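You operate a simulated robot arm through the tools that you are given. There is no shell and no other tool.

Carry out the task below with a simulated robot arm. There is one attempt and no reset: what you move stays moved.

JOB
Give the orange pouch 2 pump strokes, then dunk it under the grid.
Fine: Vent before the seal lever goes back; leave it in the trough with the grid shut. Where these are worked on the way, their far stop is far enough and under half their travel is too little: seal lever.

The check looks at the end state, three seconds after you hand in, the way a careful person would. Anything else that was tipped, shoved, dropped, spilled or broken makes it a failure. Lids that push on must go on centred and level and be pressed home; caps that screw on are set level and turned clockwise until they are tight.

ROBOT AND FRAMES
A 5-joint arm with a two-finger parallel gripper, fixed in place. Base frame: the origin is at the foot of the arm, x ahead of it, y to its left, z up; the work surface is at about z = 800. Lengths are in mm, angles in degrees, forces in N, time in s.
It reaches about 1134 mm from its shoulder. Its first joint turns from -149.0 to 149.0 degrees. Payload 1.57 kg.
The tool frame sits at the grasp point between the pads (the TCP): z along the fingers, y along the line on which they close. The tips reach 30 mm beyond it. Largest opening 110 mm; finger width 24, thickness 12; the body of the gripper, 48 by 112 mm, starts 78 mm behind the TCP.
Orientation is that of the tool frame in the base frame, as a unit quaternion [x, y, z, w]. With the fingers straight down and closing along the base's y, the tool's x points along the base's -x, its y along +y and its z along -z.

CONTROLS
- The arm moves only by the tool step_arm. Its argument "rows" is a list of rows, each an object (a shift or turn left out is 0, a gripper value left out holds the last) with "hand": the opening in per cent of the stroke, from 0 (shut) to 100 (fully open); "xyz": the shift along the tool's x, y, z in units of 50 mm (1.0 is 50 mm), a list of three; "angular": the turn, a rotation vector about the tool's x, y, z in units of 6 degrees (1.0 is 6 degrees), a list of three. In form: [{"hand": hand, "xyz": [x, y, z], "angular": [rx, ry, rz]}, ...]. A call has 1 to 20 rows; each row shifts and turns the commanded pose from where the row before left it, along the tool's axes as they then stand. A call with a number of a shift or a turn outside -1 to 1 is refused whole. A row lasts 0.2 s, in which the tool goes at most 50 mm and 8.6 degrees; a call with a longer step from one row to the next is refused whole, and so is a gripper value outside its range. A pose out of reach is approached as far as the arm can. The call stops where the force on the tool passes 90 N (or 10 N more than at its start, if that is more) or the arm is blocked; 0.2 s more then pass. The fingers move at their own pace (about 153 mm/s each) and stop on an object; they squeeze with about 25 N. The grip force told is the motor's: it shows also when the fingers shut on nothing. Time passes only in rows, and 0.2 s behind the last, so rows that do not move let the fingers close. It gives the time, the measured TCP pose, the force on the tool (base axes), the opening and the grip force at its end, in the units of the frame above (readings bear some noise), with the torque about the TCP (base axes, N m) and any sound that the robot's microphone picked up.
- Cameras (640 x 400 px; columns grow to the right, rows downward): "scene" is fixed at [396.5, -500.8, 1481.9]; the picture's right is [-0.55, 0.83, 0.00], its down [0.72, 0.48, -0.50] and it looks along [-0.42, -0.28, -0.87] (base axes); focal length 259 px, centre (320, 200). "wrist" rides on the gripper at [70, 16, -141] in the tool frame; the picture's right is [-0.23, 0.97, 0.00], its down [-0.86, -0.20, -0.48] and it looks along [-0.47, -0.11, 0.88] (tool axes); focal length 222 px, centre (320, 200). There is no depth. A picture from a camera that has moved, and an enlarged one, comes with that camera's place and axes in the base frame and with its lens.
- capture(camera): a new picture of that camera. It takes no simulated time.
- slide_trunk(by): slides the trunk up (or, below 0, down) by that many mm; the arm rides with it, the base frame stays. It gives what a move gives, with no picture.
- enlarge(camera, box): a new picture of the part [left, top, right, bottom] of that camera's present view, enlarged. It takes no simulated time.
- hand_in(): hands the job in; it is judged then, once.

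Places have to be worked out from the pictures, the camera data and where the tool is seen. Open the gripper and draw the arm clear of the work before you hand the job in, unless the task says otherwise.

The tools are called after "Call:" as name(argument=value, ...) on one line, values as JSON. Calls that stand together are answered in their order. step_arm: Moves the arm, as the interface text tells. Its arguments: {"type":"object","properties":{"rows":{"type":"array"}},"required":["rows"]} The other tools are called the same way: slide_trunk (by) slides the trunk up or down; capture (camera) takes a picture; enlarge (camera, box) takes an enlarged picture of a part of a camera's view; hand_in () hands the job in.

At the start:

```text
time: 0.0
eef_pos: [99.4, -581.5, 1195.7]
tool_rot: [0.0, 1.0, 0.0, 0.001]
wrist_force: [-0.5, -0.1, -0.4]
wrist_torque: [0.0, 0.03, 0.02]
opening: 110.0
gripper_force: 0.0
trunk travel left (down, up): [-929.0, 41.0]
```

scene: 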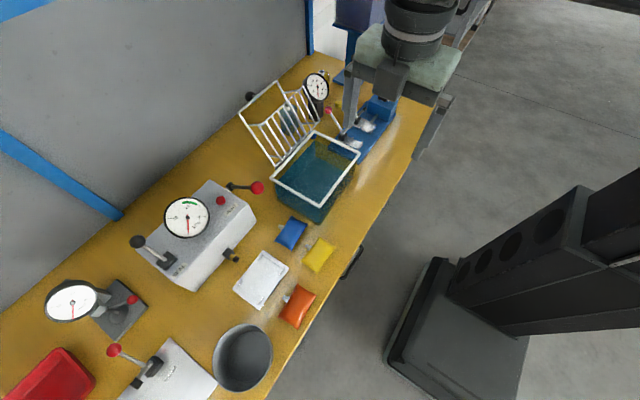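
wrist: 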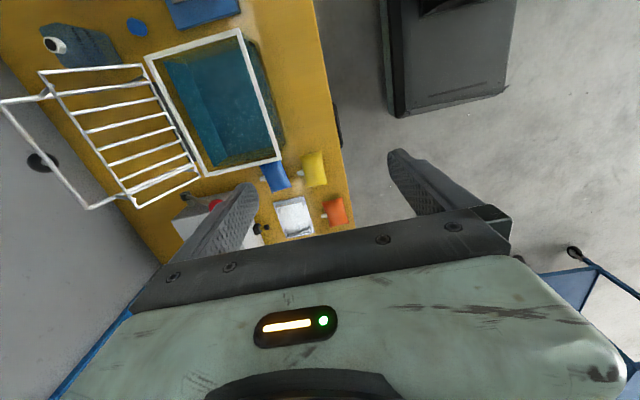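

The scene shows a bench with a gauge box (red-knob lever, pump-like handles), three pouches, a trough with an open grid, and other fixtures. I'll enlarge several regions to read the labels before moving.

Call:
enlarge(camera="scene", box=[120, 160, 280, 300])

Call:
enlarge(camera="scene", box=[230, 60, 430, 240])

Call:
enlarge(camera="scene", box=[0, 260, 240, 400])

Call:
enlarge(camera="scene", box=[220, 200, 370, 340])

```text
2.86 times, centred on (200, 230) of scene
camera zoom: at [396.5, -500.8, 1481.9], right [-0.55, 0.83, 0.0], down [0.72, 0.48, -0.5], along [-0.42, -0.28, -0.87], focal length 741 px, centre (663, 114)
```

zoom: 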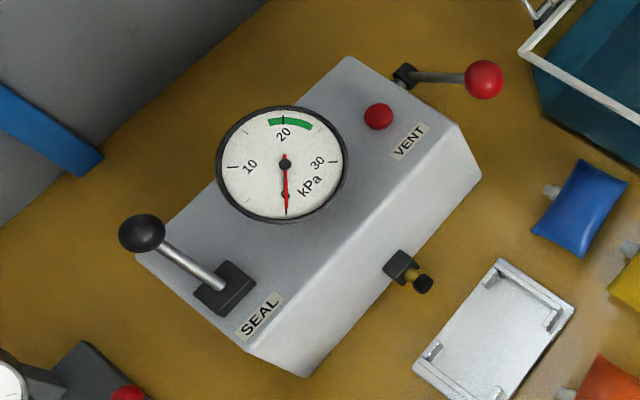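

```text
2.22 times, centred on (330, 150) of scene
camera zoom: at [396.5, -500.8, 1481.9], right [-0.55, 0.83, 0.0], down [0.72, 0.48, -0.5], along [-0.42, -0.28, -0.87], focal length 576 px, centre (298, 311)
```

zoom: 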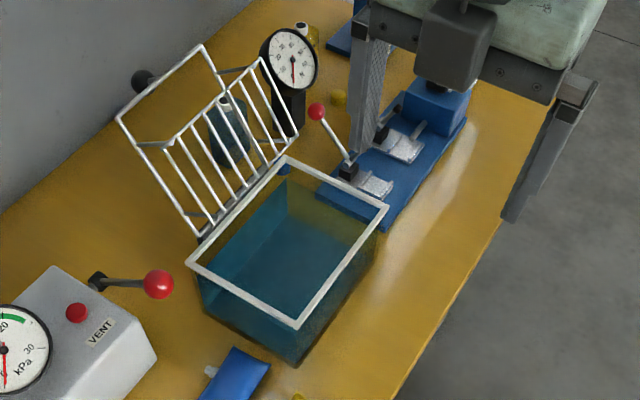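

```text
2.67 times, centred on (120, 330) of scene
camera zoom: at [396.5, -500.8, 1481.9], right [-0.55, 0.83, 0.0], down [0.72, 0.48, -0.5], along [-0.42, -0.28, -0.87], focal length 692 px, centre (853, -147)
```

zoom: 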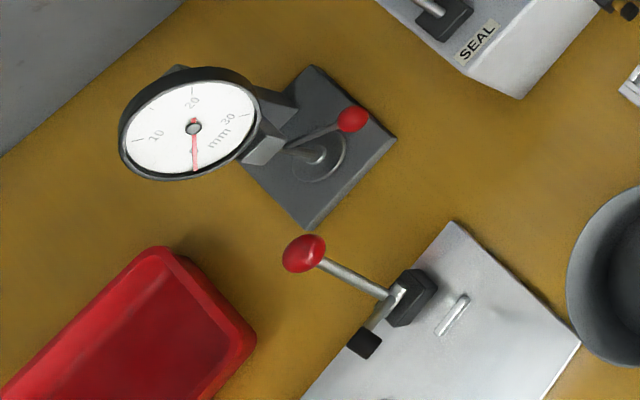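

```text
2.86 times, centred on (295, 270) of scene
camera zoom: at [396.5, -500.8, 1481.9], right [-0.55, 0.83, 0.0], down [0.72, 0.48, -0.5], along [-0.42, -0.28, -0.87], focal length 741 px, centre (391, 0)
```

zoom: 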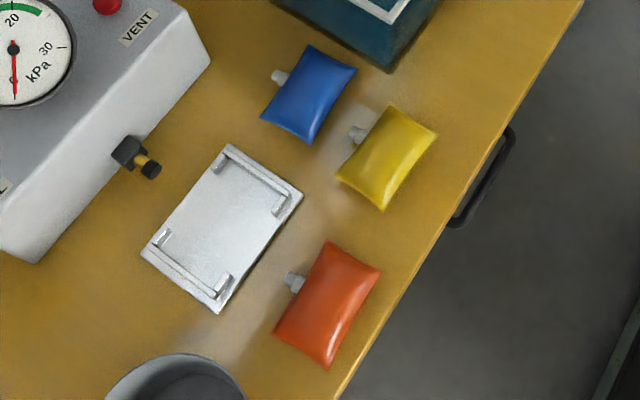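

The wet-test box (SEAL lever, gauge, VENT button, pump lever with red ball, front nozzle) stands at about x 230–465, y −968…−832. The cradle is near (350,−712), the orange pouch near (350,−596) and the trough at about x −75…137, y −835…−673. I move the arm, staying high, to get closer wrist views.

Call:
step_arm(rows=[{"hand": 100, "xyz": [-0.8, -0.4, 0]}, {"xyz": [-0.8, -0.4, 0]}, {"xyz": [-0.8, -0.4, 0]}, {"xyz": [-0.8, -0.4, 0]}, {"xyz": [-0.8, -0.4, 0]}])

Call:
capture(camera="wrist")

Call:
capture(camera="scene")

```text
time: 1.2
eef_pos: [297.4, -681.4, 1194.0]
tool_rot: [0.0, 1.0, 0.0, 0.0]
wrist_force: [-0.4, 0.4, -0.3]
wrist_torque: [-0.02, 0.01, -0.01]
opening: 110.1
gripper_force: 0.1
trunk travel left (down, up): [-929.0, 41.0]
```

```text
taken
camera wrist: at [228.2, -665.1, 1335.8], right [0.23, 0.97, 0.0], down [0.86, -0.2, 0.48], along [0.47, -0.11, -0.88], focal length 222 px, centre (320, 200)
```

wrist: 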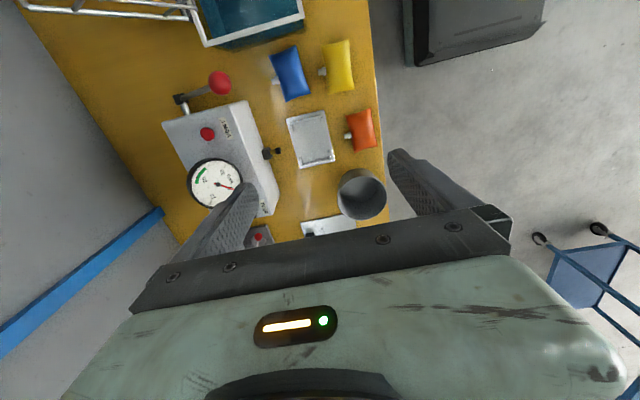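

```text
taken
```

scene: 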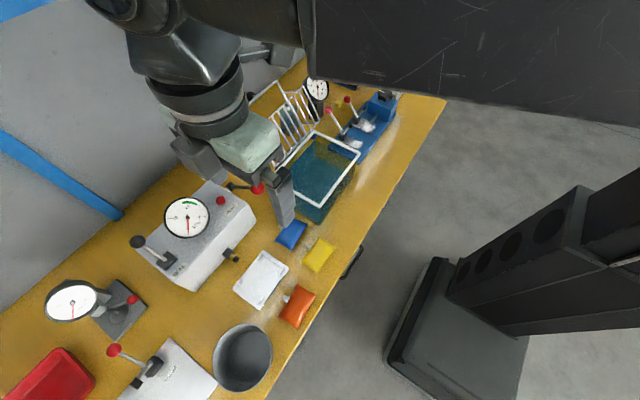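

The wrist camera now sees the box, cradle and pouches. I enlarge those parts to triangulate.

Call:
enlarge(camera="wrist", box=[150, 60, 290, 220])

Call:
enlarge(camera="wrist", box=[250, 80, 400, 200])

Call:
enlarge(camera="wrist", box=[0, 0, 320, 100])

```text
2.50 times, centred on (220, 140) of wrist
camera zoom: at [228.2, -665.1, 1335.8], right [0.23, 0.97, 0.0], down [0.86, -0.2, 0.48], along [0.47, -0.11, -0.88], focal length 555 px, centre (570, 350)
```

zoom: 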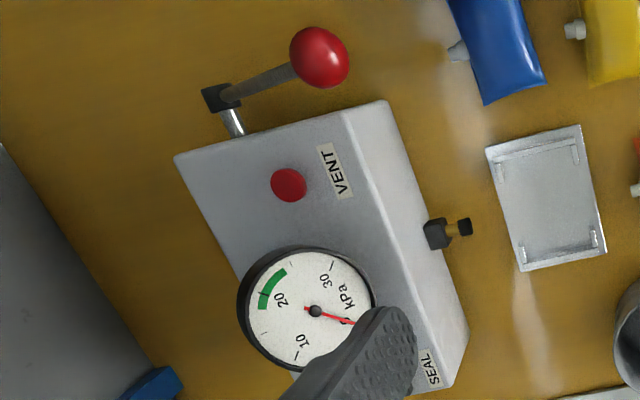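

```text
3.33 times, centred on (325, 140) of wrist
camera zoom: at [228.2, -665.1, 1335.8], right [0.23, 0.97, 0.0], down [0.86, -0.2, 0.48], along [0.47, -0.11, -0.88], focal length 740 px, centre (303, 400)
```

zoom: 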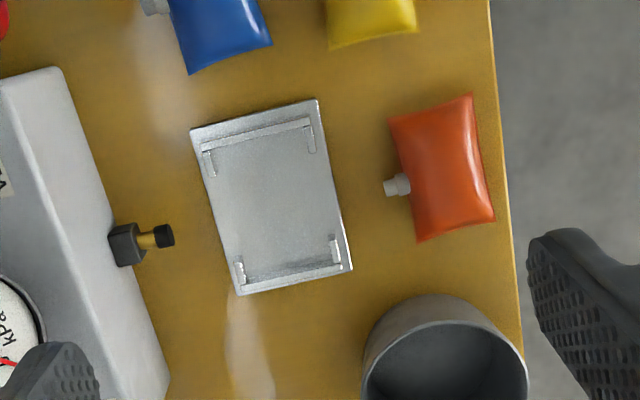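

```text
2.00 times, centred on (160, 50) of wrist
camera zoom: at [228.2, -665.1, 1335.8], right [0.23, 0.97, 0.0], down [0.86, -0.2, 0.48], along [0.47, -0.11, -0.88], focal length 444 px, centre (640, 500)
```

zoom: 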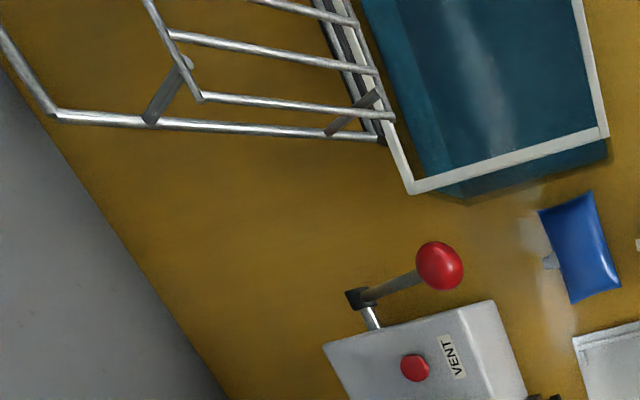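

Triangulation gives the pump ball at about (200,−811,962) with its pivot near (198,−953,840), the vent button at about (267,−886,919) and the nozzle tip at about (348,−788,842). I go lower for a closer look at the pouch, cradle and nozzle.

Call:
step_arm(rows=[{"xyz": [0.25, 0.1, 0.9]}, {"xyz": [0.25, 0.1, 0.9]}, {"xyz": [0.25, 0.1, 0.9]}, {"xyz": [0.25, 0.1, 0.9]}])

Call:
capture(camera="wrist")

Call:
enlarge(camera="wrist", box=[200, 80, 420, 230])

```text
time: 2.2
eef_pos: [247.6, -661.2, 1195.1]
tool_rot: [0.001, 1.0, 0.0, 0.0]
wrist_force: [-0.3, 0.0, -0.1]
wrist_torque: [0.0, -0.02, 0.02]
opening: 110.0
gripper_force: 0.1
out of reach, approached as far as the arm can: row 1, 2, 3, 4
trunk travel left (down, up): [-929.0, 41.0]
```

```text
taken
camera wrist: at [176.6, -644.5, 1336.1], right [0.23, 0.97, 0.0], down [0.86, -0.2, 0.48], along [0.47, -0.11, -0.88], focal length 222 px, centre (320, 200)
```

wrist: 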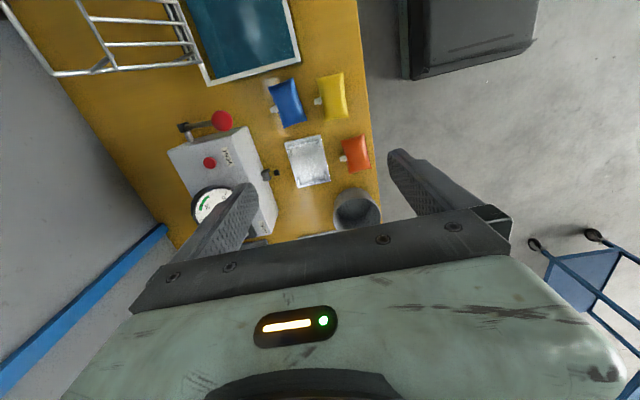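

```text
2.67 times, centred on (310, 155) of wrist
camera zoom: at [176.6, -644.5, 1336.1], right [0.23, 0.97, 0.0], down [0.86, -0.2, 0.48], along [0.47, -0.11, -0.88], focal length 592 px, centre (347, 320)
```

zoom: 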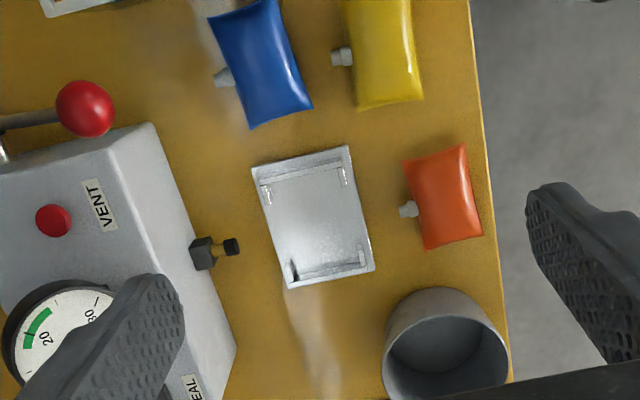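

The tool can't go straight down lower with the shoulder this high, so I slide the trunk down 200 mm. That takes the tool to z≈995, above clear bench.

Call:
slide_trunk(by=-200)

Call:
capture(camera="wrist")

Call:
capture(camera="scene")

```text
time: 4.4
eef_pos: [247.7, -662.1, 994.5]
tool_rot: [0.0, 1.0, 0.001, -0.001]
wrist_force: [-0.1, 0.0, 0.1]
wrist_torque: [0.04, 0.0, 0.02]
opening: 109.8
gripper_force: 0.0
trunk travel left (down, up): [-729.0, 241.0]
```

```text
taken
camera wrist: at [176.9, -644.7, 1136.1], right [0.23, 0.97, 0.0], down [0.86, -0.2, 0.48], along [0.47, -0.11, -0.88], focal length 222 px, centre (320, 200)
```

wrist: 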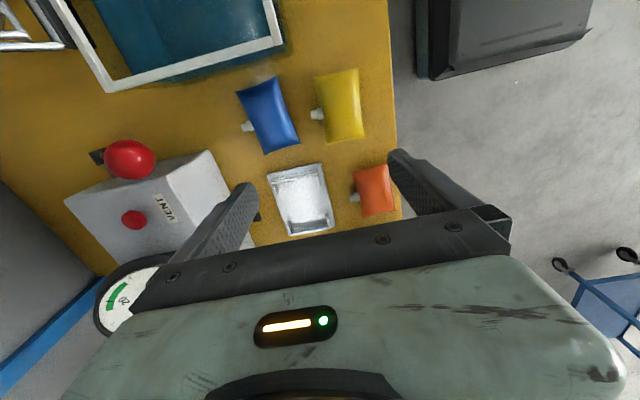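

```text
taken
```

scene: 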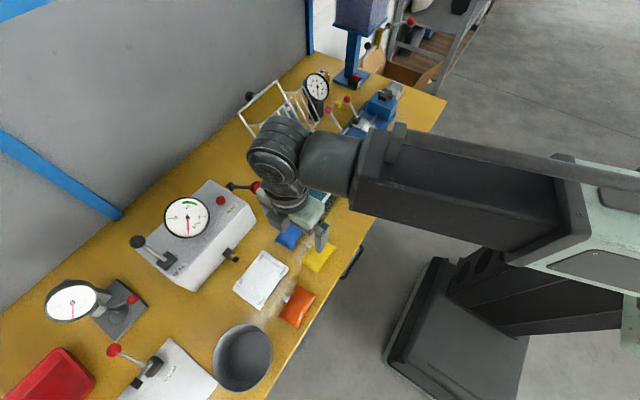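

Call:
enlarge(camera="wrist", box=[220, 120, 420, 245])

```text
3.20 times, centred on (320, 182) of wrist
camera zoom: at [176.9, -644.7, 1136.1], right [0.23, 0.97, 0.0], down [0.86, -0.2, 0.48], along [0.47, -0.11, -0.88], focal length 711 px, centre (320, 256)
```

zoom: 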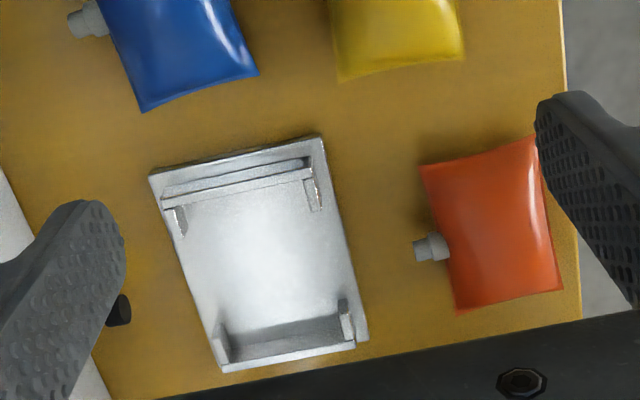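

The pouch is about 89×56 mm and 35 mm thick. Its port is at z≈818 and the nozzle at z≈827. I move closer over the cradle to measure its walls before choosing a grip.

Call:
step_arm(rows=[{"xyz": [-0.35, -0.3, 0.3]}])

```text
time: 4.8
eef_pos: [265.0, -675.6, 995.2]
tool_rot: [0.0, 1.0, 0.001, 0.0]
wrist_force: [-0.5, -0.4, -0.2]
wrist_torque: [-0.02, 0.02, 0.0]
opening: 110.1
gripper_force: 0.0
out of reach, approached as far as the arm can: row 1
trunk travel left (down, up): [-729.0, 241.0]
```

The lower limit moves with the trunk. I raise the tool first, then lower the trunk further to get working room.

Call:
step_arm(rows=[{"xyz": [0, 0, -1]}, {"xyz": [0, 0, -1]}, {"xyz": [0, 0, -1]}, {"xyz": [0, 0, -1]}, {"xyz": [0, 0, -1]}])

```text
time: 6.0
eef_pos: [265.6, -675.5, 995.1]
tool_rot: [-0.001, 1.0, -0.001, 0.0]
wrist_force: [-0.3, 0.8, 0.5]
wrist_torque: [0.0, 0.04, -0.02]
opening: 109.9
gripper_force: 0.2
out of reach, approached as far as the arm can: row 1, 2, 3, 4, 5
trunk travel left (down, up): [-729.0, 241.0]
```

Readings show no vertical change, so I test with a single small row to find out where the commanded pose stands.

Call:
step_arm(rows=[{"xyz": [0, 0, -0.2]}])

Call:
capture(camera="scene")

```text
time: 6.4
eef_pos: [265.4, -675.2, 995.1]
tool_rot: [0.0, 1.0, 0.0, 0.0]
wrist_force: [-0.4, -0.6, 0.5]
wrist_torque: [-0.01, 0.0, 0.02]
opening: 110.0
gripper_force: 0.0
out of reach, approached as far as the arm can: row 1
trunk travel left (down, up): [-729.0, 241.0]
```

```text
taken
```

scene: 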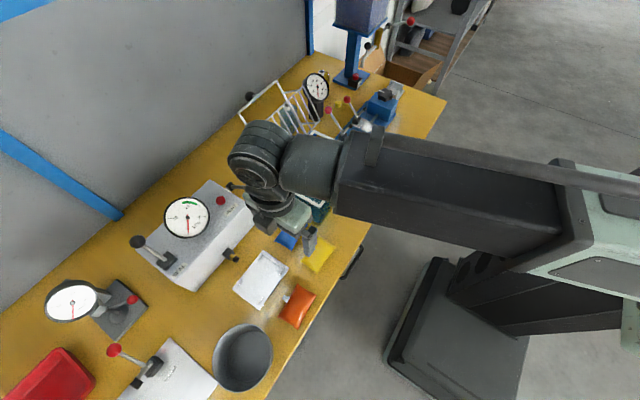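

Height seems to come only from the trunk: the boom looks telescopic, so with the tool upright step_arm can't change z. I test this with a pure horizontal move.

Call:
step_arm(rows=[{"xyz": [-0.35, -0.3, 0]}, {"xyz": [-0.35, -0.3, 0]}])

```text
time: 7.0
eef_pos: [298.7, -706.5, 994.6]
tool_rot: [0.0, 1.0, 0.0, 0.0]
wrist_force: [0.3, -0.6, 0.6]
wrist_torque: [-0.04, 0.01, -0.02]
opening: 110.0
gripper_force: 0.1
trunk travel left (down, up): [-729.0, 241.0]
```

Horizontal moves work cleanly, so I use the trunk for height and slide down 90 to view the cradle up close.

Call:
slide_trunk(by=-90)

Call:
capture(camera="wrist")

Call:
enlarge(camera="wrist", box=[230, 80, 430, 230])

```text
time: 8.2
eef_pos: [299.4, -705.1, 905.3]
tool_rot: [-0.001, 1.0, 0.0, 0.0]
wrist_force: [0.0, -0.5, 0.1]
wrist_torque: [-0.02, 0.01, -0.01]
opening: 110.1
gripper_force: 0.0
trunk travel left (down, up): [-639.0, 331.0]
```

```text
taken
camera wrist: at [229.0, -688.8, 1046.1], right [0.23, 0.97, 0.0], down [0.86, -0.2, 0.48], along [0.47, -0.11, -0.88], focal length 222 px, centre (320, 200)
```

wrist: 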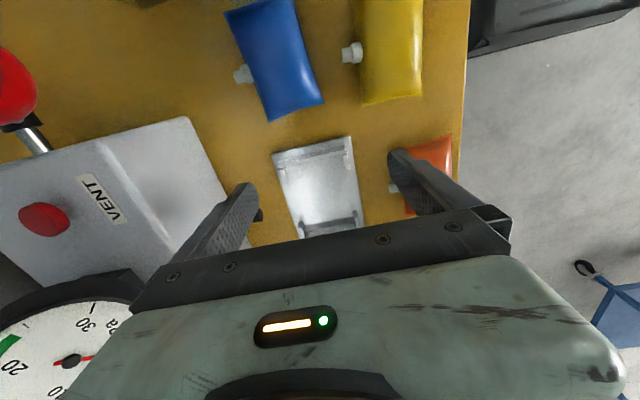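

```text
2.67 times, centred on (330, 155) of wrist
camera zoom: at [229.0, -688.8, 1046.1], right [0.23, 0.97, 0.0], down [0.86, -0.2, 0.48], along [0.47, -0.11, -0.88], focal length 592 px, centre (293, 320)
```

zoom: 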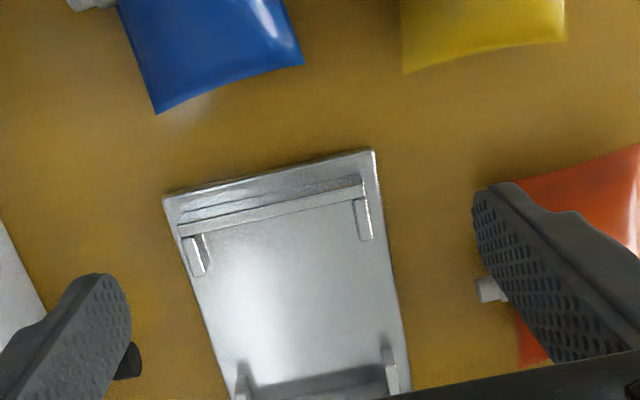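

I shift so the camera looks straight down on the cradle and nozzle.

Call:
step_arm(rows=[{"xyz": [-0.8, -0.18, 0]}, {"xyz": [-0.8, -0.18, 0]}, {"xyz": [-0.8, -0.18, 0]}])

Call:
capture(camera="wrist")

Call:
enlarge(camera="wrist", box=[200, 10, 440, 160])

```text
time: 9.0
eef_pos: [419.8, -732.7, 905.8]
tool_rot: [-0.001, 1.0, -0.001, 0.0]
wrist_force: [0.7, 0.3, -0.1]
wrist_torque: [-0.01, -0.01, -0.01]
opening: 110.0
gripper_force: 0.1
trunk travel left (down, up): [-639.0, 331.0]
```

```text
taken
camera wrist: at [348.9, -715.8, 1046.0], right [0.23, 0.97, 0.0], down [0.86, -0.2, 0.48], along [0.47, -0.11, -0.88], focal length 222 px, centre (320, 200)
```

wrist: 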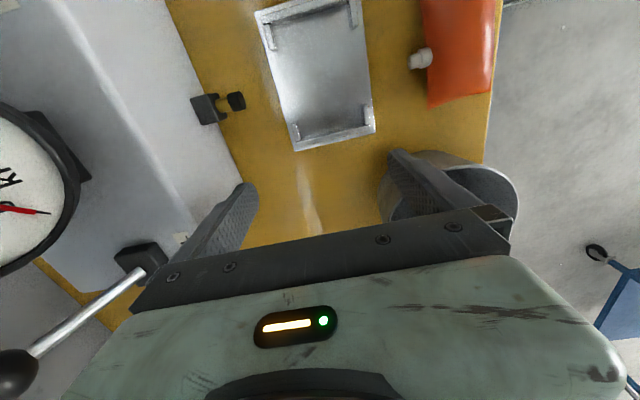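

```text
2.67 times, centred on (320, 85) of wrist
camera zoom: at [348.9, -715.8, 1046.0], right [0.23, 0.97, 0.0], down [0.86, -0.2, 0.48], along [0.47, -0.11, -0.88], focal length 592 px, centre (320, 507)
```

zoom: 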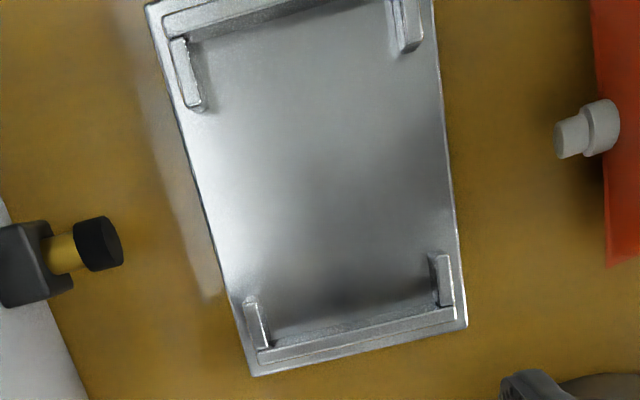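

The cradle cavity is about 93×60 mm, centred near (348.5,−714), with walls up to z≈830. The pouch centre is (350.5,−595.7), yawed about 4°. I spin the tool 86° so the fingers close along the pouch's long axis and move over it.

Call:
step_arm(rows=[{"angular": [0, 0, 1]}, {"angular": [0, 0, 1]}, {"angular": [0, 0, 1]}, {"angular": [0, 0, 1]}, {"angular": [0, 0, 1]}, {"angular": [0, 0, 1]}, {"angular": [0, 0, 1]}, {"angular": [0, 0, 1]}, {"angular": [0, 0, 1]}, {"angular": [0, 0, 1]}, {"angular": [0, 0, 1]}, {"angular": [0, 0, 1]}, {"angular": [0, 0, 1]}, {"angular": [0, 0, 1]}, {"angular": [0, 0, 0.3333]}, {"xyz": [0.7075, -0.298, 0]}, {"xyz": [0.7075, -0.298, 0]}, {"xyz": [0.7075, -0.298, 0]}, {"xyz": [0.7075, -0.298, 0]}])

Call:
capture(camera="wrist")

Call:
capture(camera="scene")

```text
time: 13.0
eef_pos: [351.5, -593.8, 904.6]
tool_rot: [0.682, 0.731, 0.001, 0.0]
wrist_force: [0.0, 0.0, 0.1]
wrist_torque: [0.05, -0.02, 0.03]
opening: 110.1
gripper_force: 0.2
trunk travel left (down, up): [-639.0, 331.0]
```

```text
taken
camera wrist: at [360.7, -523.3, 1046.0], right [0.99, -0.16, 0.0], down [-0.14, -0.87, 0.48], along [-0.08, -0.47, -0.88], focal length 222 px, centre (320, 200)
```

wrist: 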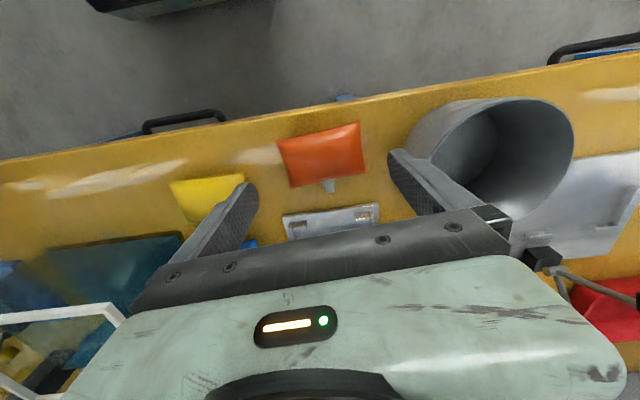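

```text
taken
```

scene: 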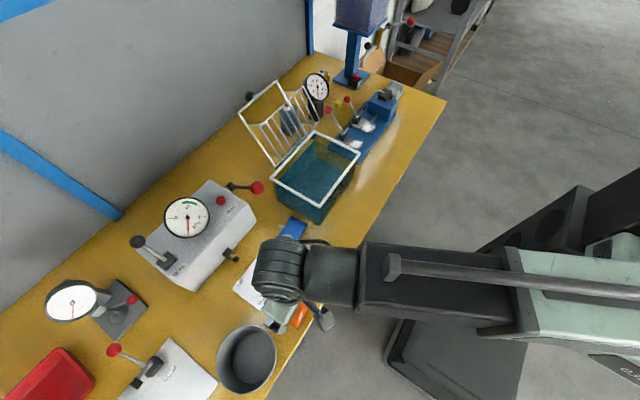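

The fingers straddle the pouch and are clear of the pot. I first lower to a shallow grip (tips about z 826), since that is the depth I'd have when picking the pouch up from the cradle later, and test whether it holds.

Call:
slide_trunk(by=-49)

Call:
enlarge(camera="wrist", box=[210, 80, 450, 230])

```text
time: 13.9
eef_pos: [350.7, -594.9, 856.0]
tool_rot: [0.682, 0.731, 0.0, 0.0]
wrist_force: [0.3, 0.9, 0.3]
wrist_torque: [0.0, 0.03, 0.03]
opening: 110.1
gripper_force: 0.1
trunk travel left (down, up): [-590.0, 380.0]
```

```text
2.67 times, centred on (330, 155) of wrist
camera zoom: at [360.9, -523.9, 997.0], right [0.99, -0.16, 0.0], down [-0.14, -0.87, 0.48], along [-0.08, -0.47, -0.88], focal length 592 px, centre (293, 320)
```

zoom: 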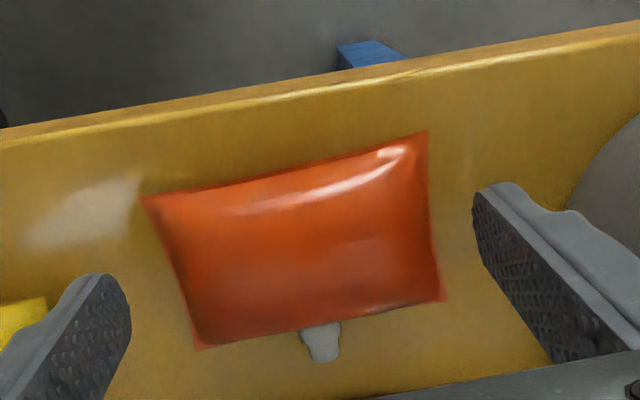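

The pouch centre measures (352,−594.5), which agrees with the tool. I close for the shallow grip test.

Call:
step_arm(rows=[{"hand": 0}, {"hand": 0}, {"hand": 0}])

Call:
enlarge(camera="wrist", box=[210, 80, 450, 230])

```text
time: 14.7
eef_pos: [350.4, -595.1, 856.8]
tool_rot: [0.682, 0.731, 0.0, 0.0]
wrist_force: [0.0, -0.6, 0.8]
wrist_torque: [-0.01, -0.05, 0.0]
opening: 88.7
gripper_force: 25.2
trunk travel left (down, up): [-590.0, 380.0]
```

```text
2.67 times, centred on (330, 155) of wrist
camera zoom: at [360.9, -523.9, 997.1], right [0.99, -0.16, 0.0], down [-0.14, -0.87, 0.48], along [-0.08, -0.47, -0.88], focal length 592 px, centre (293, 320)
```

zoom: 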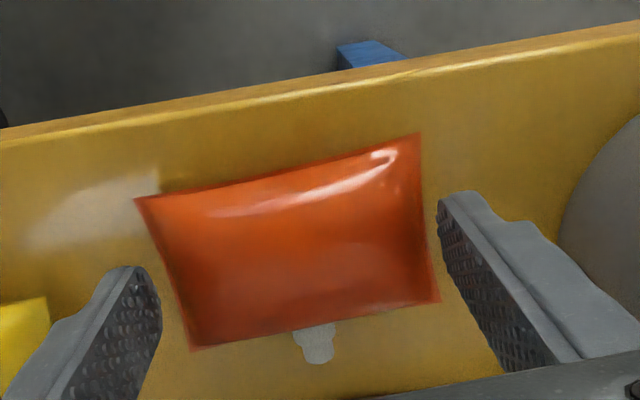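

The opening stopped at 88.7 mm with 25 N, so the sides behave as upright even this high up. I lift 40 mm to see whether the shallow grip holds.

Call:
slide_trunk(by=40)

Call:
enlarge(camera="wrist", box=[210, 80, 450, 230])

Call:
enlarge(camera="scene", box=[200, 200, 360, 340])

```text
time: 15.6
eef_pos: [349.7, -595.0, 897.8]
tool_rot: [0.682, 0.731, 0.0, 0.0]
wrist_force: [-0.2, 0.3, -0.9]
wrist_torque: [-0.01, -0.02, 0.02]
opening: 88.9
gripper_force: 25.2
trunk travel left (down, up): [-630.0, 340.0]
```

```text
2.67 times, centred on (330, 155) of wrist
camera zoom: at [361.0, -523.9, 1037.0], right [0.99, -0.16, 0.0], down [-0.14, -0.87, 0.48], along [-0.08, -0.47, -0.88], focal length 592 px, centre (293, 320)
```

zoom: 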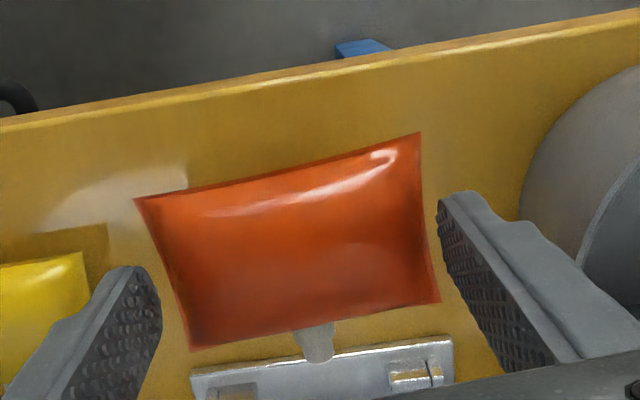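

```text
2.86 times, centred on (280, 270) of scene
camera zoom: at [396.5, -500.8, 1481.9], right [-0.55, 0.83, 0.0], down [0.72, 0.48, -0.5], along [-0.42, -0.28, -0.87], focal length 741 px, centre (434, 0)
```

zoom: 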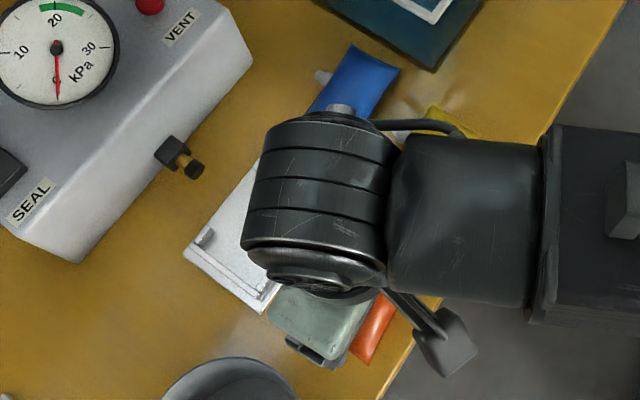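

The shallow grip holds firmly, and the pouch is centred on the tool at z offset 56.5 (TCP above the pouch bottom). I move the arm aside, lifted, so the scene camera can see the cradle in detail for exact placing.

Call:
slide_trunk(by=100)

Call:
step_arm(rows=[{"xyz": [0, -0.9, 0]}, {"xyz": [0, -0.9, 0]}, {"xyz": [0, -0.9, 0]}, {"xyz": [0, -0.9, 0]}])

Call:
enlarge(camera="scene", box=[225, 245, 297, 315])

Call:
enlarge(camera="scene", box=[120, 180, 270, 290])

```text
time: 16.9
eef_pos: [351.1, -594.8, 996.3]
tool_rot: [0.682, 0.732, 0.0, 0.0]
wrist_force: [-0.5, -0.3, 0.5]
wrist_torque: [-0.03, -0.02, 0.0]
opening: 88.7
gripper_force: 25.3
trunk travel left (down, up): [-730.0, 240.0]
```

```text
time: 17.9
eef_pos: [170.8, -607.6, 996.4]
tool_rot: [0.681, 0.732, -0.001, -0.001]
wrist_force: [1.2, -0.2, -0.4]
wrist_torque: [-0.01, 0.03, 0.02]
opening: 88.9
gripper_force: 24.4
trunk travel left (down, up): [-730.0, 240.0]
```

```text
5.71 times, centred on (261, 280) of scene
camera zoom: at [396.5, -500.8, 1481.9], right [-0.55, 0.83, 0.0], down [0.72, 0.48, -0.5], along [-0.42, -0.28, -0.87], focal length 1482 px, centre (657, -257)
```

zoom: 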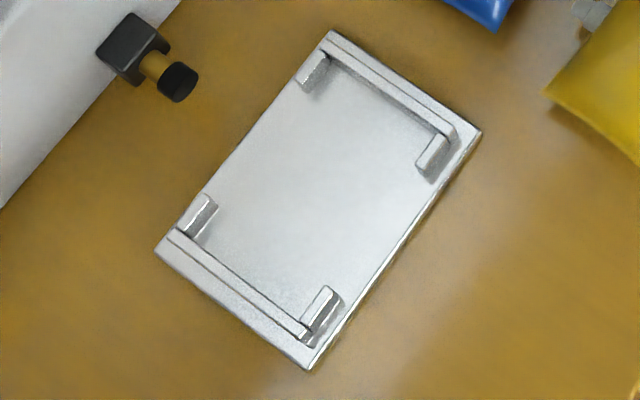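

```text
3.64 times, centred on (195, 235) of scene
camera zoom: at [396.5, -500.8, 1481.9], right [-0.55, 0.83, 0.0], down [0.72, 0.48, -0.5], along [-0.42, -0.28, -0.87], focal length 943 px, centre (774, 73)
```

zoom: 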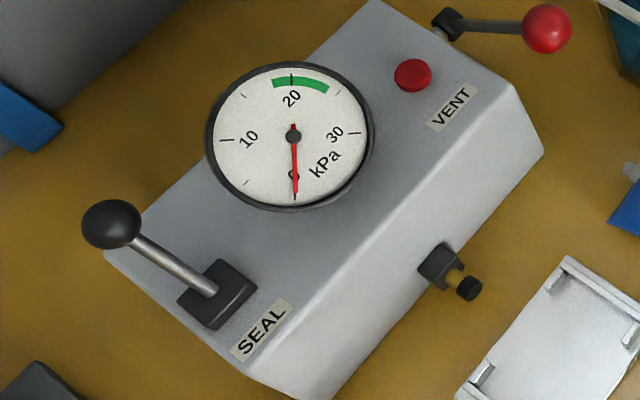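

I refine the cradle cavity centre to about (347.5,−713). I square the tool to 90° and carry the pouch over it.

Call:
step_arm(rows=[{"angular": [0, 0, 0.667]}, {"xyz": [-0.4216, 0.7068, 0]}, {"xyz": [-0.4216, 0.7068, 0]}, {"xyz": [-0.4216, 0.7068, 0]}, {"xyz": [-0.4216, 0.7068, 0]}, {"xyz": [-0.4216, 0.7068, 0]}, {}])

Call:
slide_trunk(by=-108)

Call:
capture(camera="wrist")

Call:
enlarge(camera="scene", box=[200, 220, 300, 310])

```text
time: 19.5
eef_pos: [347.8, -714.0, 995.7]
tool_rot: [0.707, 0.707, 0.001, 0.001]
wrist_force: [0.3, 0.0, -0.2]
wrist_torque: [0.02, 0.04, 0.03]
opening: 88.9
gripper_force: 25.0
trunk travel left (down, up): [-730.0, 240.0]
```

```text
time: 20.9
eef_pos: [346.9, -713.0, 888.5]
tool_rot: [0.707, 0.707, -0.001, 0.0]
wrist_force: [-0.8, -0.3, -0.7]
wrist_torque: [0.0, 0.0, 0.02]
opening: 89.1
gripper_force: 25.2
trunk travel left (down, up): [-622.0, 348.0]
```

```text
taken
camera wrist: at [362.3, -642.4, 1029.0], right [0.97, -0.23, 0.0], down [-0.2, -0.86, 0.48], along [-0.11, -0.47, -0.88], focal length 222 px, centre (320, 200)
```

wrist: 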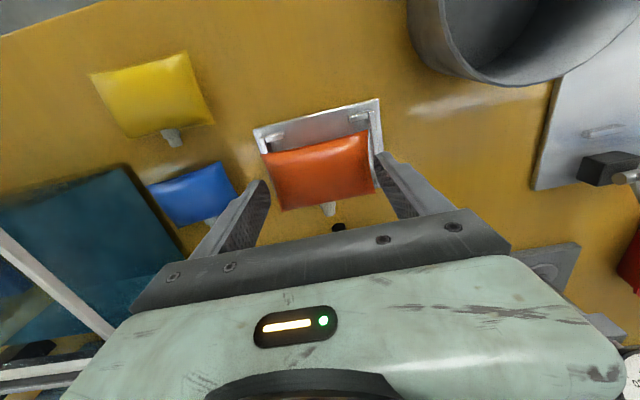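

```text
4.44 times, centred on (250, 265) of scene
camera zoom: at [396.5, -500.8, 1481.9], right [-0.55, 0.83, 0.0], down [0.72, 0.48, -0.5], along [-0.42, -0.28, -0.87], focal length 1153 px, centre (631, -89)
```

zoom: 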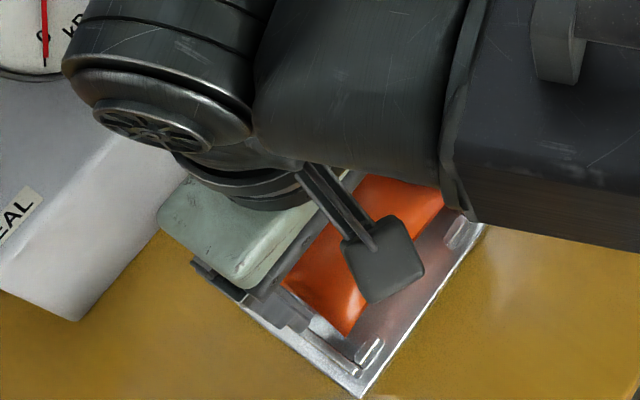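

The pouch hangs just over the cradle (its bottom at z≈832). I check the alignment magnified, before lowering in small steps.

Call:
enlarge(camera="wrist", box=[240, 80, 400, 220])

```text
2.86 times, centred on (320, 150) of wrist
camera zoom: at [362.3, -642.4, 1029.0], right [0.97, -0.23, 0.0], down [-0.2, -0.86, 0.48], along [-0.11, -0.47, -0.88], focal length 635 px, centre (320, 343)
```

zoom: 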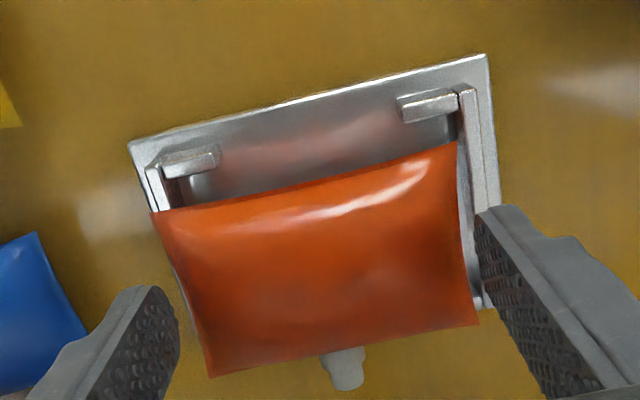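

Relative to the walls the pouch needs about +2 mm in x, and y is well inside the lips. I shift and lower in steps.

Call:
step_arm(rows=[{"xyz": [0, 0.04, 0]}])

Call:
slide_trunk(by=-14)

Call:
enlarge(camera="wrist", box=[240, 80, 400, 220])

```text
time: 21.3
eef_pos: [348.3, -711.7, 888.6]
tool_rot: [0.707, 0.708, 0.0, 0.0]
wrist_force: [-0.5, -0.4, -1.1]
wrist_torque: [0.01, -0.01, 0.02]
opening: 89.0
gripper_force: 25.2
trunk travel left (down, up): [-622.0, 348.0]
```

```text
time: 21.9
eef_pos: [348.6, -711.8, 874.3]
tool_rot: [0.707, 0.707, -0.001, 0.0]
wrist_force: [0.0, -0.4, -0.9]
wrist_torque: [-0.01, 0.01, 0.02]
opening: 89.1
gripper_force: 25.2
trunk travel left (down, up): [-608.0, 362.0]
```

```text
2.86 times, centred on (320, 150) of wrist
camera zoom: at [364.2, -642.2, 1015.0], right [0.97, -0.23, 0.0], down [-0.2, -0.86, 0.48], along [-0.11, -0.47, -0.88], focal length 635 px, centre (320, 343)
```

zoom: 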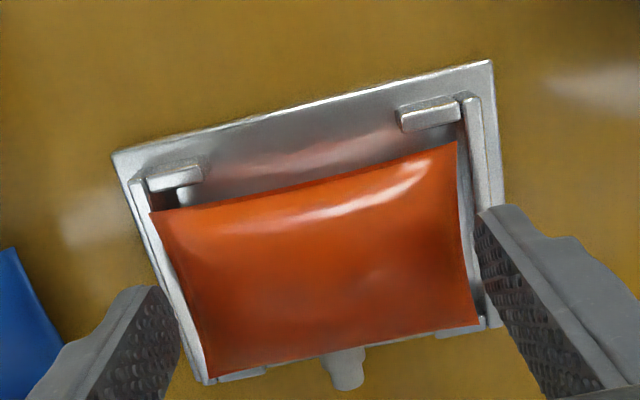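

Both ends sit between the walls. I lower further while watching the force.

Call:
slide_trunk(by=-7)

Call:
enlarge(camera="wrist", box=[240, 80, 400, 220])

```text
time: 22.5
eef_pos: [349.3, -713.9, 867.8]
tool_rot: [0.707, 0.707, 0.0, -0.001]
wrist_force: [0.4, 0.0, -0.9]
wrist_torque: [0.01, 0.03, -0.03]
opening: 88.6
gripper_force: 25.5
trunk travel left (down, up): [-601.0, 369.0]
```

```text
2.86 times, centred on (320, 150) of wrist
camera zoom: at [364.2, -642.2, 1008.0], right [0.97, -0.23, 0.0], down [-0.2, -0.86, 0.48], along [-0.11, -0.47, -0.88], focal length 635 px, centre (320, 343)
```

zoom: 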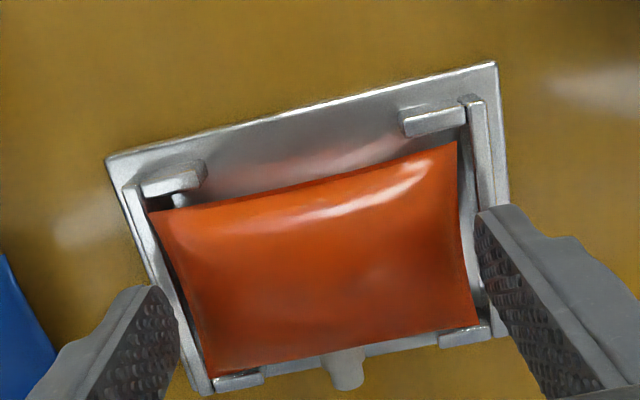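

It is still free, so I lower 3 mm more.

Call:
slide_trunk(by=-3)

```text
time: 23.0
eef_pos: [348.3, -712.5, 864.8]
tool_rot: [0.707, 0.707, -0.001, 0.0]
wrist_force: [-0.3, 0.7, 0.2]
wrist_torque: [0.0, -0.02, -0.01]
opening: 88.8
gripper_force: 24.6
trunk travel left (down, up): [-598.0, 372.0]
```

The vertical force shifted by about 1 N, which looks like the pouch touching the plate. I release here and rise clear.

Call:
step_arm(rows=[{"hand": 100}, {"hand": 100}, {"hand": 100}])

Call:
slide_trunk(by=60)

Call:
enlarge(camera="wrist", box=[240, 80, 400, 220])

```text
time: 23.8
eef_pos: [349.2, -713.7, 865.0]
tool_rot: [0.707, 0.707, 0.0, -0.001]
wrist_force: [0.1, -0.3, 0.4]
wrist_torque: [0.04, -0.01, 0.02]
opening: 109.9
gripper_force: 0.0
trunk travel left (down, up): [-598.0, 372.0]
```

```text
time: 24.8
eef_pos: [347.9, -713.6, 924.8]
tool_rot: [0.707, 0.707, 0.001, 0.0]
wrist_force: [-0.3, 0.7, 0.1]
wrist_torque: [-0.01, 0.01, 0.03]
opening: 110.0
gripper_force: 0.0
trunk travel left (down, up): [-658.0, 312.0]
```

```text
2.86 times, centred on (320, 150) of wrist
camera zoom: at [364.2, -642.2, 1065.0], right [0.97, -0.23, 0.0], down [-0.2, -0.86, 0.48], along [-0.11, -0.47, -0.88], focal length 635 px, centre (320, 343)
```

zoom: 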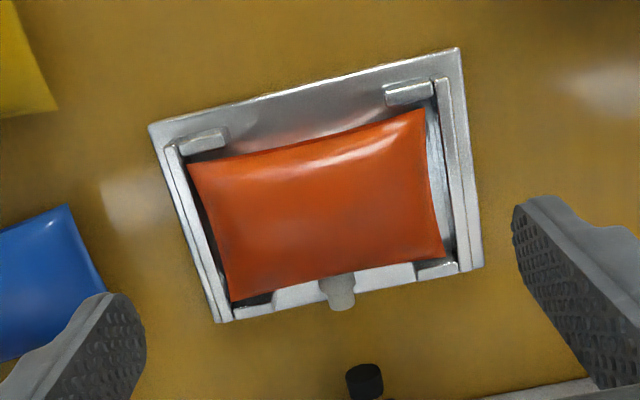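

The pouch sits flat in the cradle, with its port aligned to the nozzle within about 1 mm in x. Next I rise and look at the seal lever from above.

Call:
slide_trunk(by=165)

Call:
step_arm(rows=[{"xyz": [-0.3, 0.7, 0]}, {"xyz": [-0.3, 0.7, 0]}, {"xyz": [-0.3, 0.5, 0]}])

Call:
capture(camera="wrist")

```text
time: 26.7
eef_pos: [348.9, -712.5, 1090.0]
tool_rot: [0.707, 0.707, 0.0, 0.0]
wrist_force: [0.5, 0.1, 0.6]
wrist_torque: [0.01, 0.01, 0.01]
opening: 110.3
gripper_force: 0.0
trunk travel left (down, up): [-823.0, 147.0]
```

```text
time: 27.5
eef_pos: [444.5, -757.6, 1089.9]
tool_rot: [0.706, 0.708, 0.0, 0.0]
wrist_force: [0.6, 0.4, -1.0]
wrist_torque: [0.03, 0.01, 0.01]
opening: 110.2
gripper_force: 0.1
trunk travel left (down, up): [-823.0, 147.0]
```

```text
taken
camera wrist: at [459.4, -687.4, 1229.9], right [0.97, -0.23, 0.0], down [-0.2, -0.86, 0.48], along [-0.11, -0.47, -0.88], focal length 222 px, centre (320, 200)
```

wrist: 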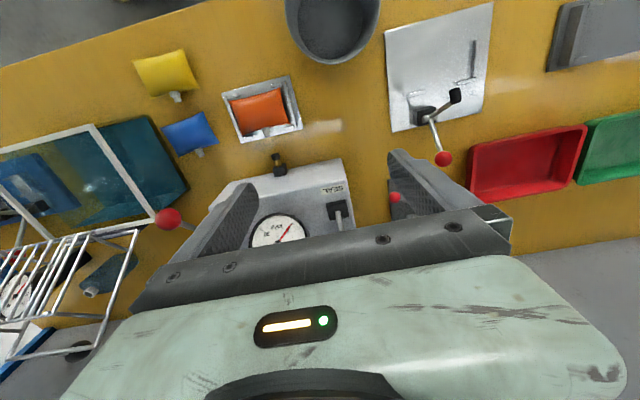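

I move 100 mm further out so the camera looks down on the lever; the tips at z≈1060 stay above the knob.

Call:
step_arm(rows=[{"xyz": [-0.7, 0, 0]}, {"xyz": [-0.7, 0, 0]}, {"xyz": [-0.7, 0, 0]}])

Call:
capture(camera="wrist")

Call:
enlarge(camera="wrist", box=[200, 60, 440, 230])

```text
time: 28.3
eef_pos: [426.6, -813.8, 1089.5]
tool_rot: [0.707, 0.707, 0.0, 0.001]
wrist_force: [0.5, -0.9, -0.5]
wrist_torque: [-0.01, 0.0, 0.02]
opening: 109.9
gripper_force: 0.0
out of reach, approached as far as the arm can: row 2, 3
trunk travel left (down, up): [-823.0, 147.0]
```

```text
taken
camera wrist: at [441.9, -743.2, 1229.9], right [0.97, -0.23, 0.0], down [-0.2, -0.85, 0.48], along [-0.11, -0.47, -0.88], focal length 222 px, centre (320, 200)
```

wrist: 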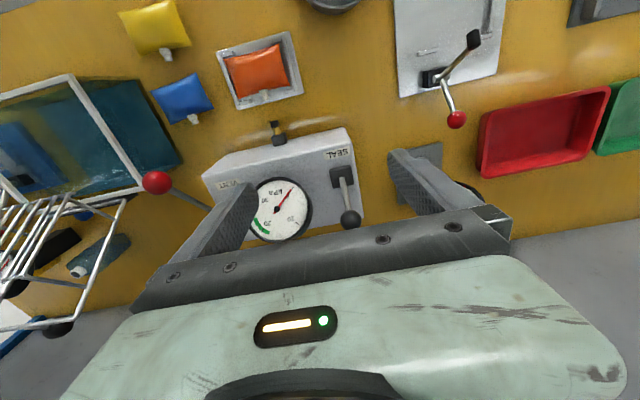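

```text
2.35 times, centred on (320, 145) of wrist
camera zoom: at [441.9, -743.2, 1229.9], right [0.97, -0.23, 0.0], down [-0.2, -0.85, 0.48], along [-0.11, -0.47, -0.88], focal length 523 px, centre (320, 329)
```

zoom: 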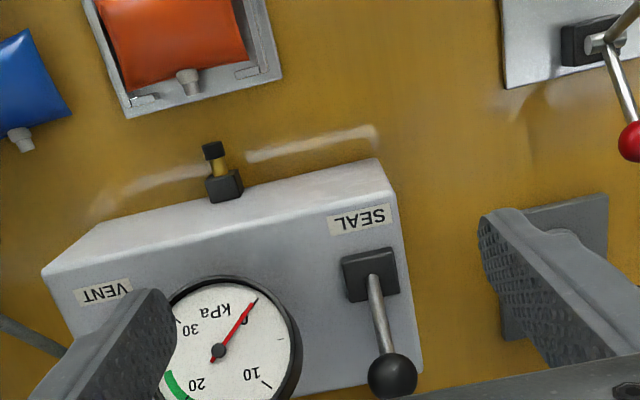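

Straight down, the arm reaches only about 919 mm radius, so the seal knob, at about (443,−905,994) and leaning back roughly 20°, needs the tool tilted outward. I spin the tool into the radial plane, close the fingers and tilt out 30°.

Call:
step_arm(rows=[{"hand": 0, "angular": [0, 0, -0.922]}, {"angular": [0, 0, -0.922]}, {"angular": [0, 0, -0.922]}, {"angular": [0, 0, -0.922]}, {"angular": [0, 0, -0.922]}, {"angular": [0, -1, 0]}, {"angular": [0, -1, 0]}, {"angular": [0, -1, 0]}, {"angular": [0, -1, 0]}, {"angular": [0, -1, 0]}, {}])

Call:
capture(camera="wrist")

Call:
capture(camera="scene")

```text
time: 30.7
eef_pos: [425.9, -814.4, 1120.1]
tool_rot: [0.499, 0.827, -0.133, 0.222]
wrist_force: [-0.4, 0.8, 0.4]
wrist_torque: [-0.02, 0.04, -0.01]
opening: 0.0
gripper_force: 21.5
out of reach, approached as far as the arm can: row 7, 8, 9, 10
trunk travel left (down, up): [-823.0, 147.0]
```

```text
taken
camera wrist: at [379.2, -690.0, 1208.1], right [0.95, 0.28, 0.11], down [0.06, -0.54, 0.84], along [0.3, -0.8, -0.53], focal length 222 px, centre (320, 200)
```

wrist: 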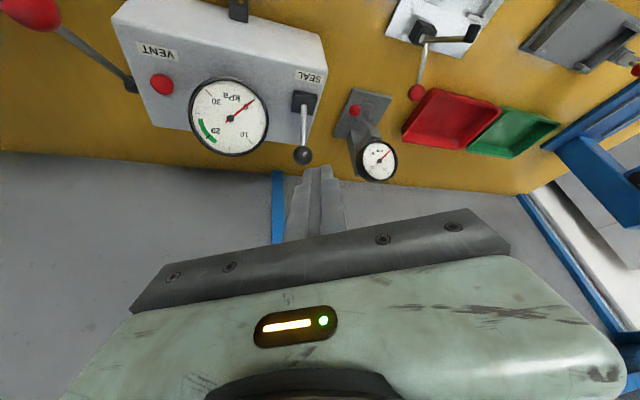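

```text
taken
```

scene: 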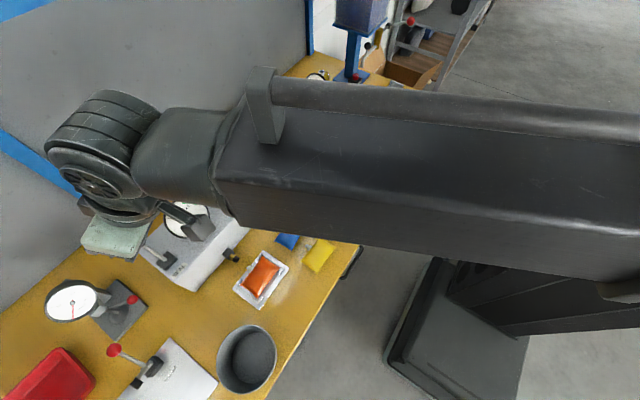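

L comes out at about 228 mm from the rise in z. I tilt a further 10° (to 40°) and move, still high, to a spot just behind the knob: target about (456.6,−932.8).

Call:
step_arm(rows=[{"angular": [0, -1, 0]}, {"angular": [0, -0.667, 0]}, {"xyz": [-0.608, -0.185, 0.5105], "angular": [0.169, 0, 0.202]}, {"xyz": [-0.608, -0.185, 0.5105]}, {"xyz": [-0.608, -0.185, 0.5105]}, {}])

Call:
capture(camera="wrist")

```text
time: 32.1
eef_pos: [456.2, -934.1, 1144.9]
tool_rot: [0.497, 0.797, -0.181, 0.291]
wrist_force: [-0.3, 0.3, 0.2]
wrist_torque: [-0.01, -0.02, -0.01]
opening: 0.0
gripper_force: 20.9
out of reach, approached as far as the arm can: row 1, 2
trunk travel left (down, up): [-823.0, 147.0]
```

```text
taken
camera wrist: at [405.6, -796.4, 1207.7], right [0.95, 0.27, 0.15], down [-0.03, -0.4, 0.92], along [0.31, -0.88, -0.37], focal length 222 px, centre (320, 200)
```

wrist: 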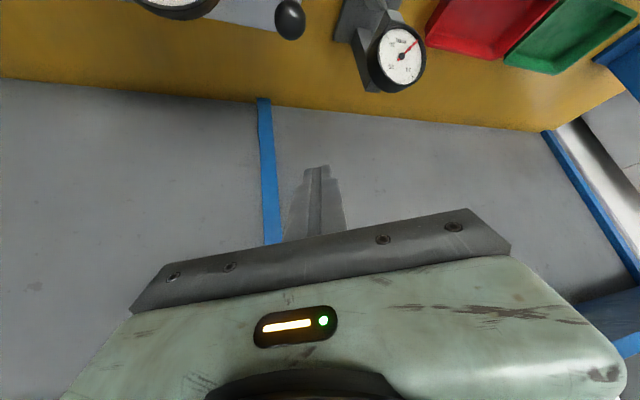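

The knob re-measures at (443.5,−908,994), in agreement. I lower behind it in two stages.

Call:
slide_trunk(by=-90)

Call:
capture(camera="wrist")

Call:
enlarge(camera="scene", box=[80, 180, 240, 300])

```text
time: 33.3
eef_pos: [455.6, -933.4, 1054.5]
tool_rot: [0.497, 0.797, -0.181, 0.29]
wrist_force: [0.0, 0.5, -0.5]
wrist_torque: [-0.03, 0.03, -0.01]
opening: 0.0
gripper_force: 21.7
trunk travel left (down, up): [-733.0, 237.0]
```

```text
taken
camera wrist: at [405.7, -796.0, 1117.9], right [0.95, 0.27, 0.15], down [-0.03, -0.4, 0.92], along [0.31, -0.88, -0.37], focal length 222 px, centre (320, 200)
```

wrist: 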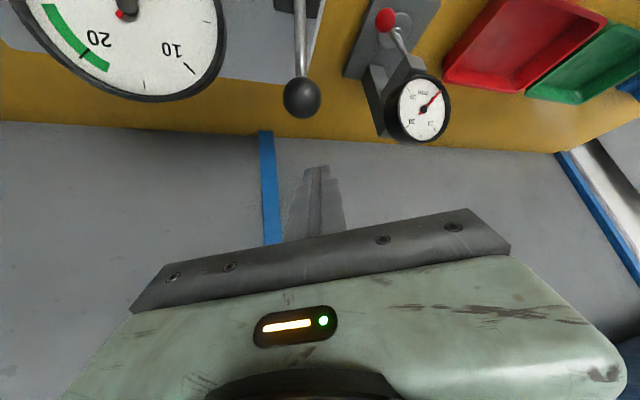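

```text
3.33 times, centred on (160, 240) of scene
camera zoom: at [396.5, -500.8, 1481.9], right [-0.55, 0.83, 0.0], down [0.72, 0.48, -0.5], along [-0.42, -0.28, -0.87], focal length 865 px, centre (853, 67)
```

zoom: 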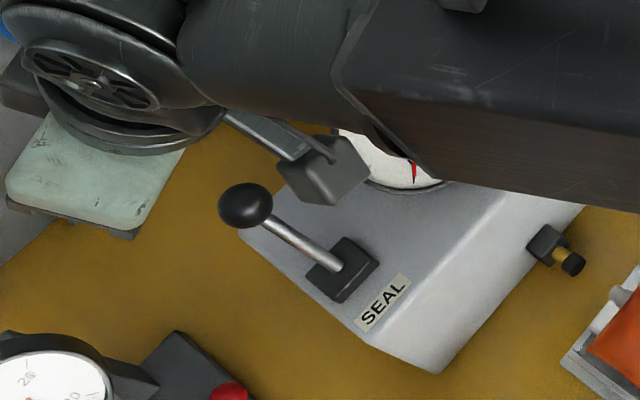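

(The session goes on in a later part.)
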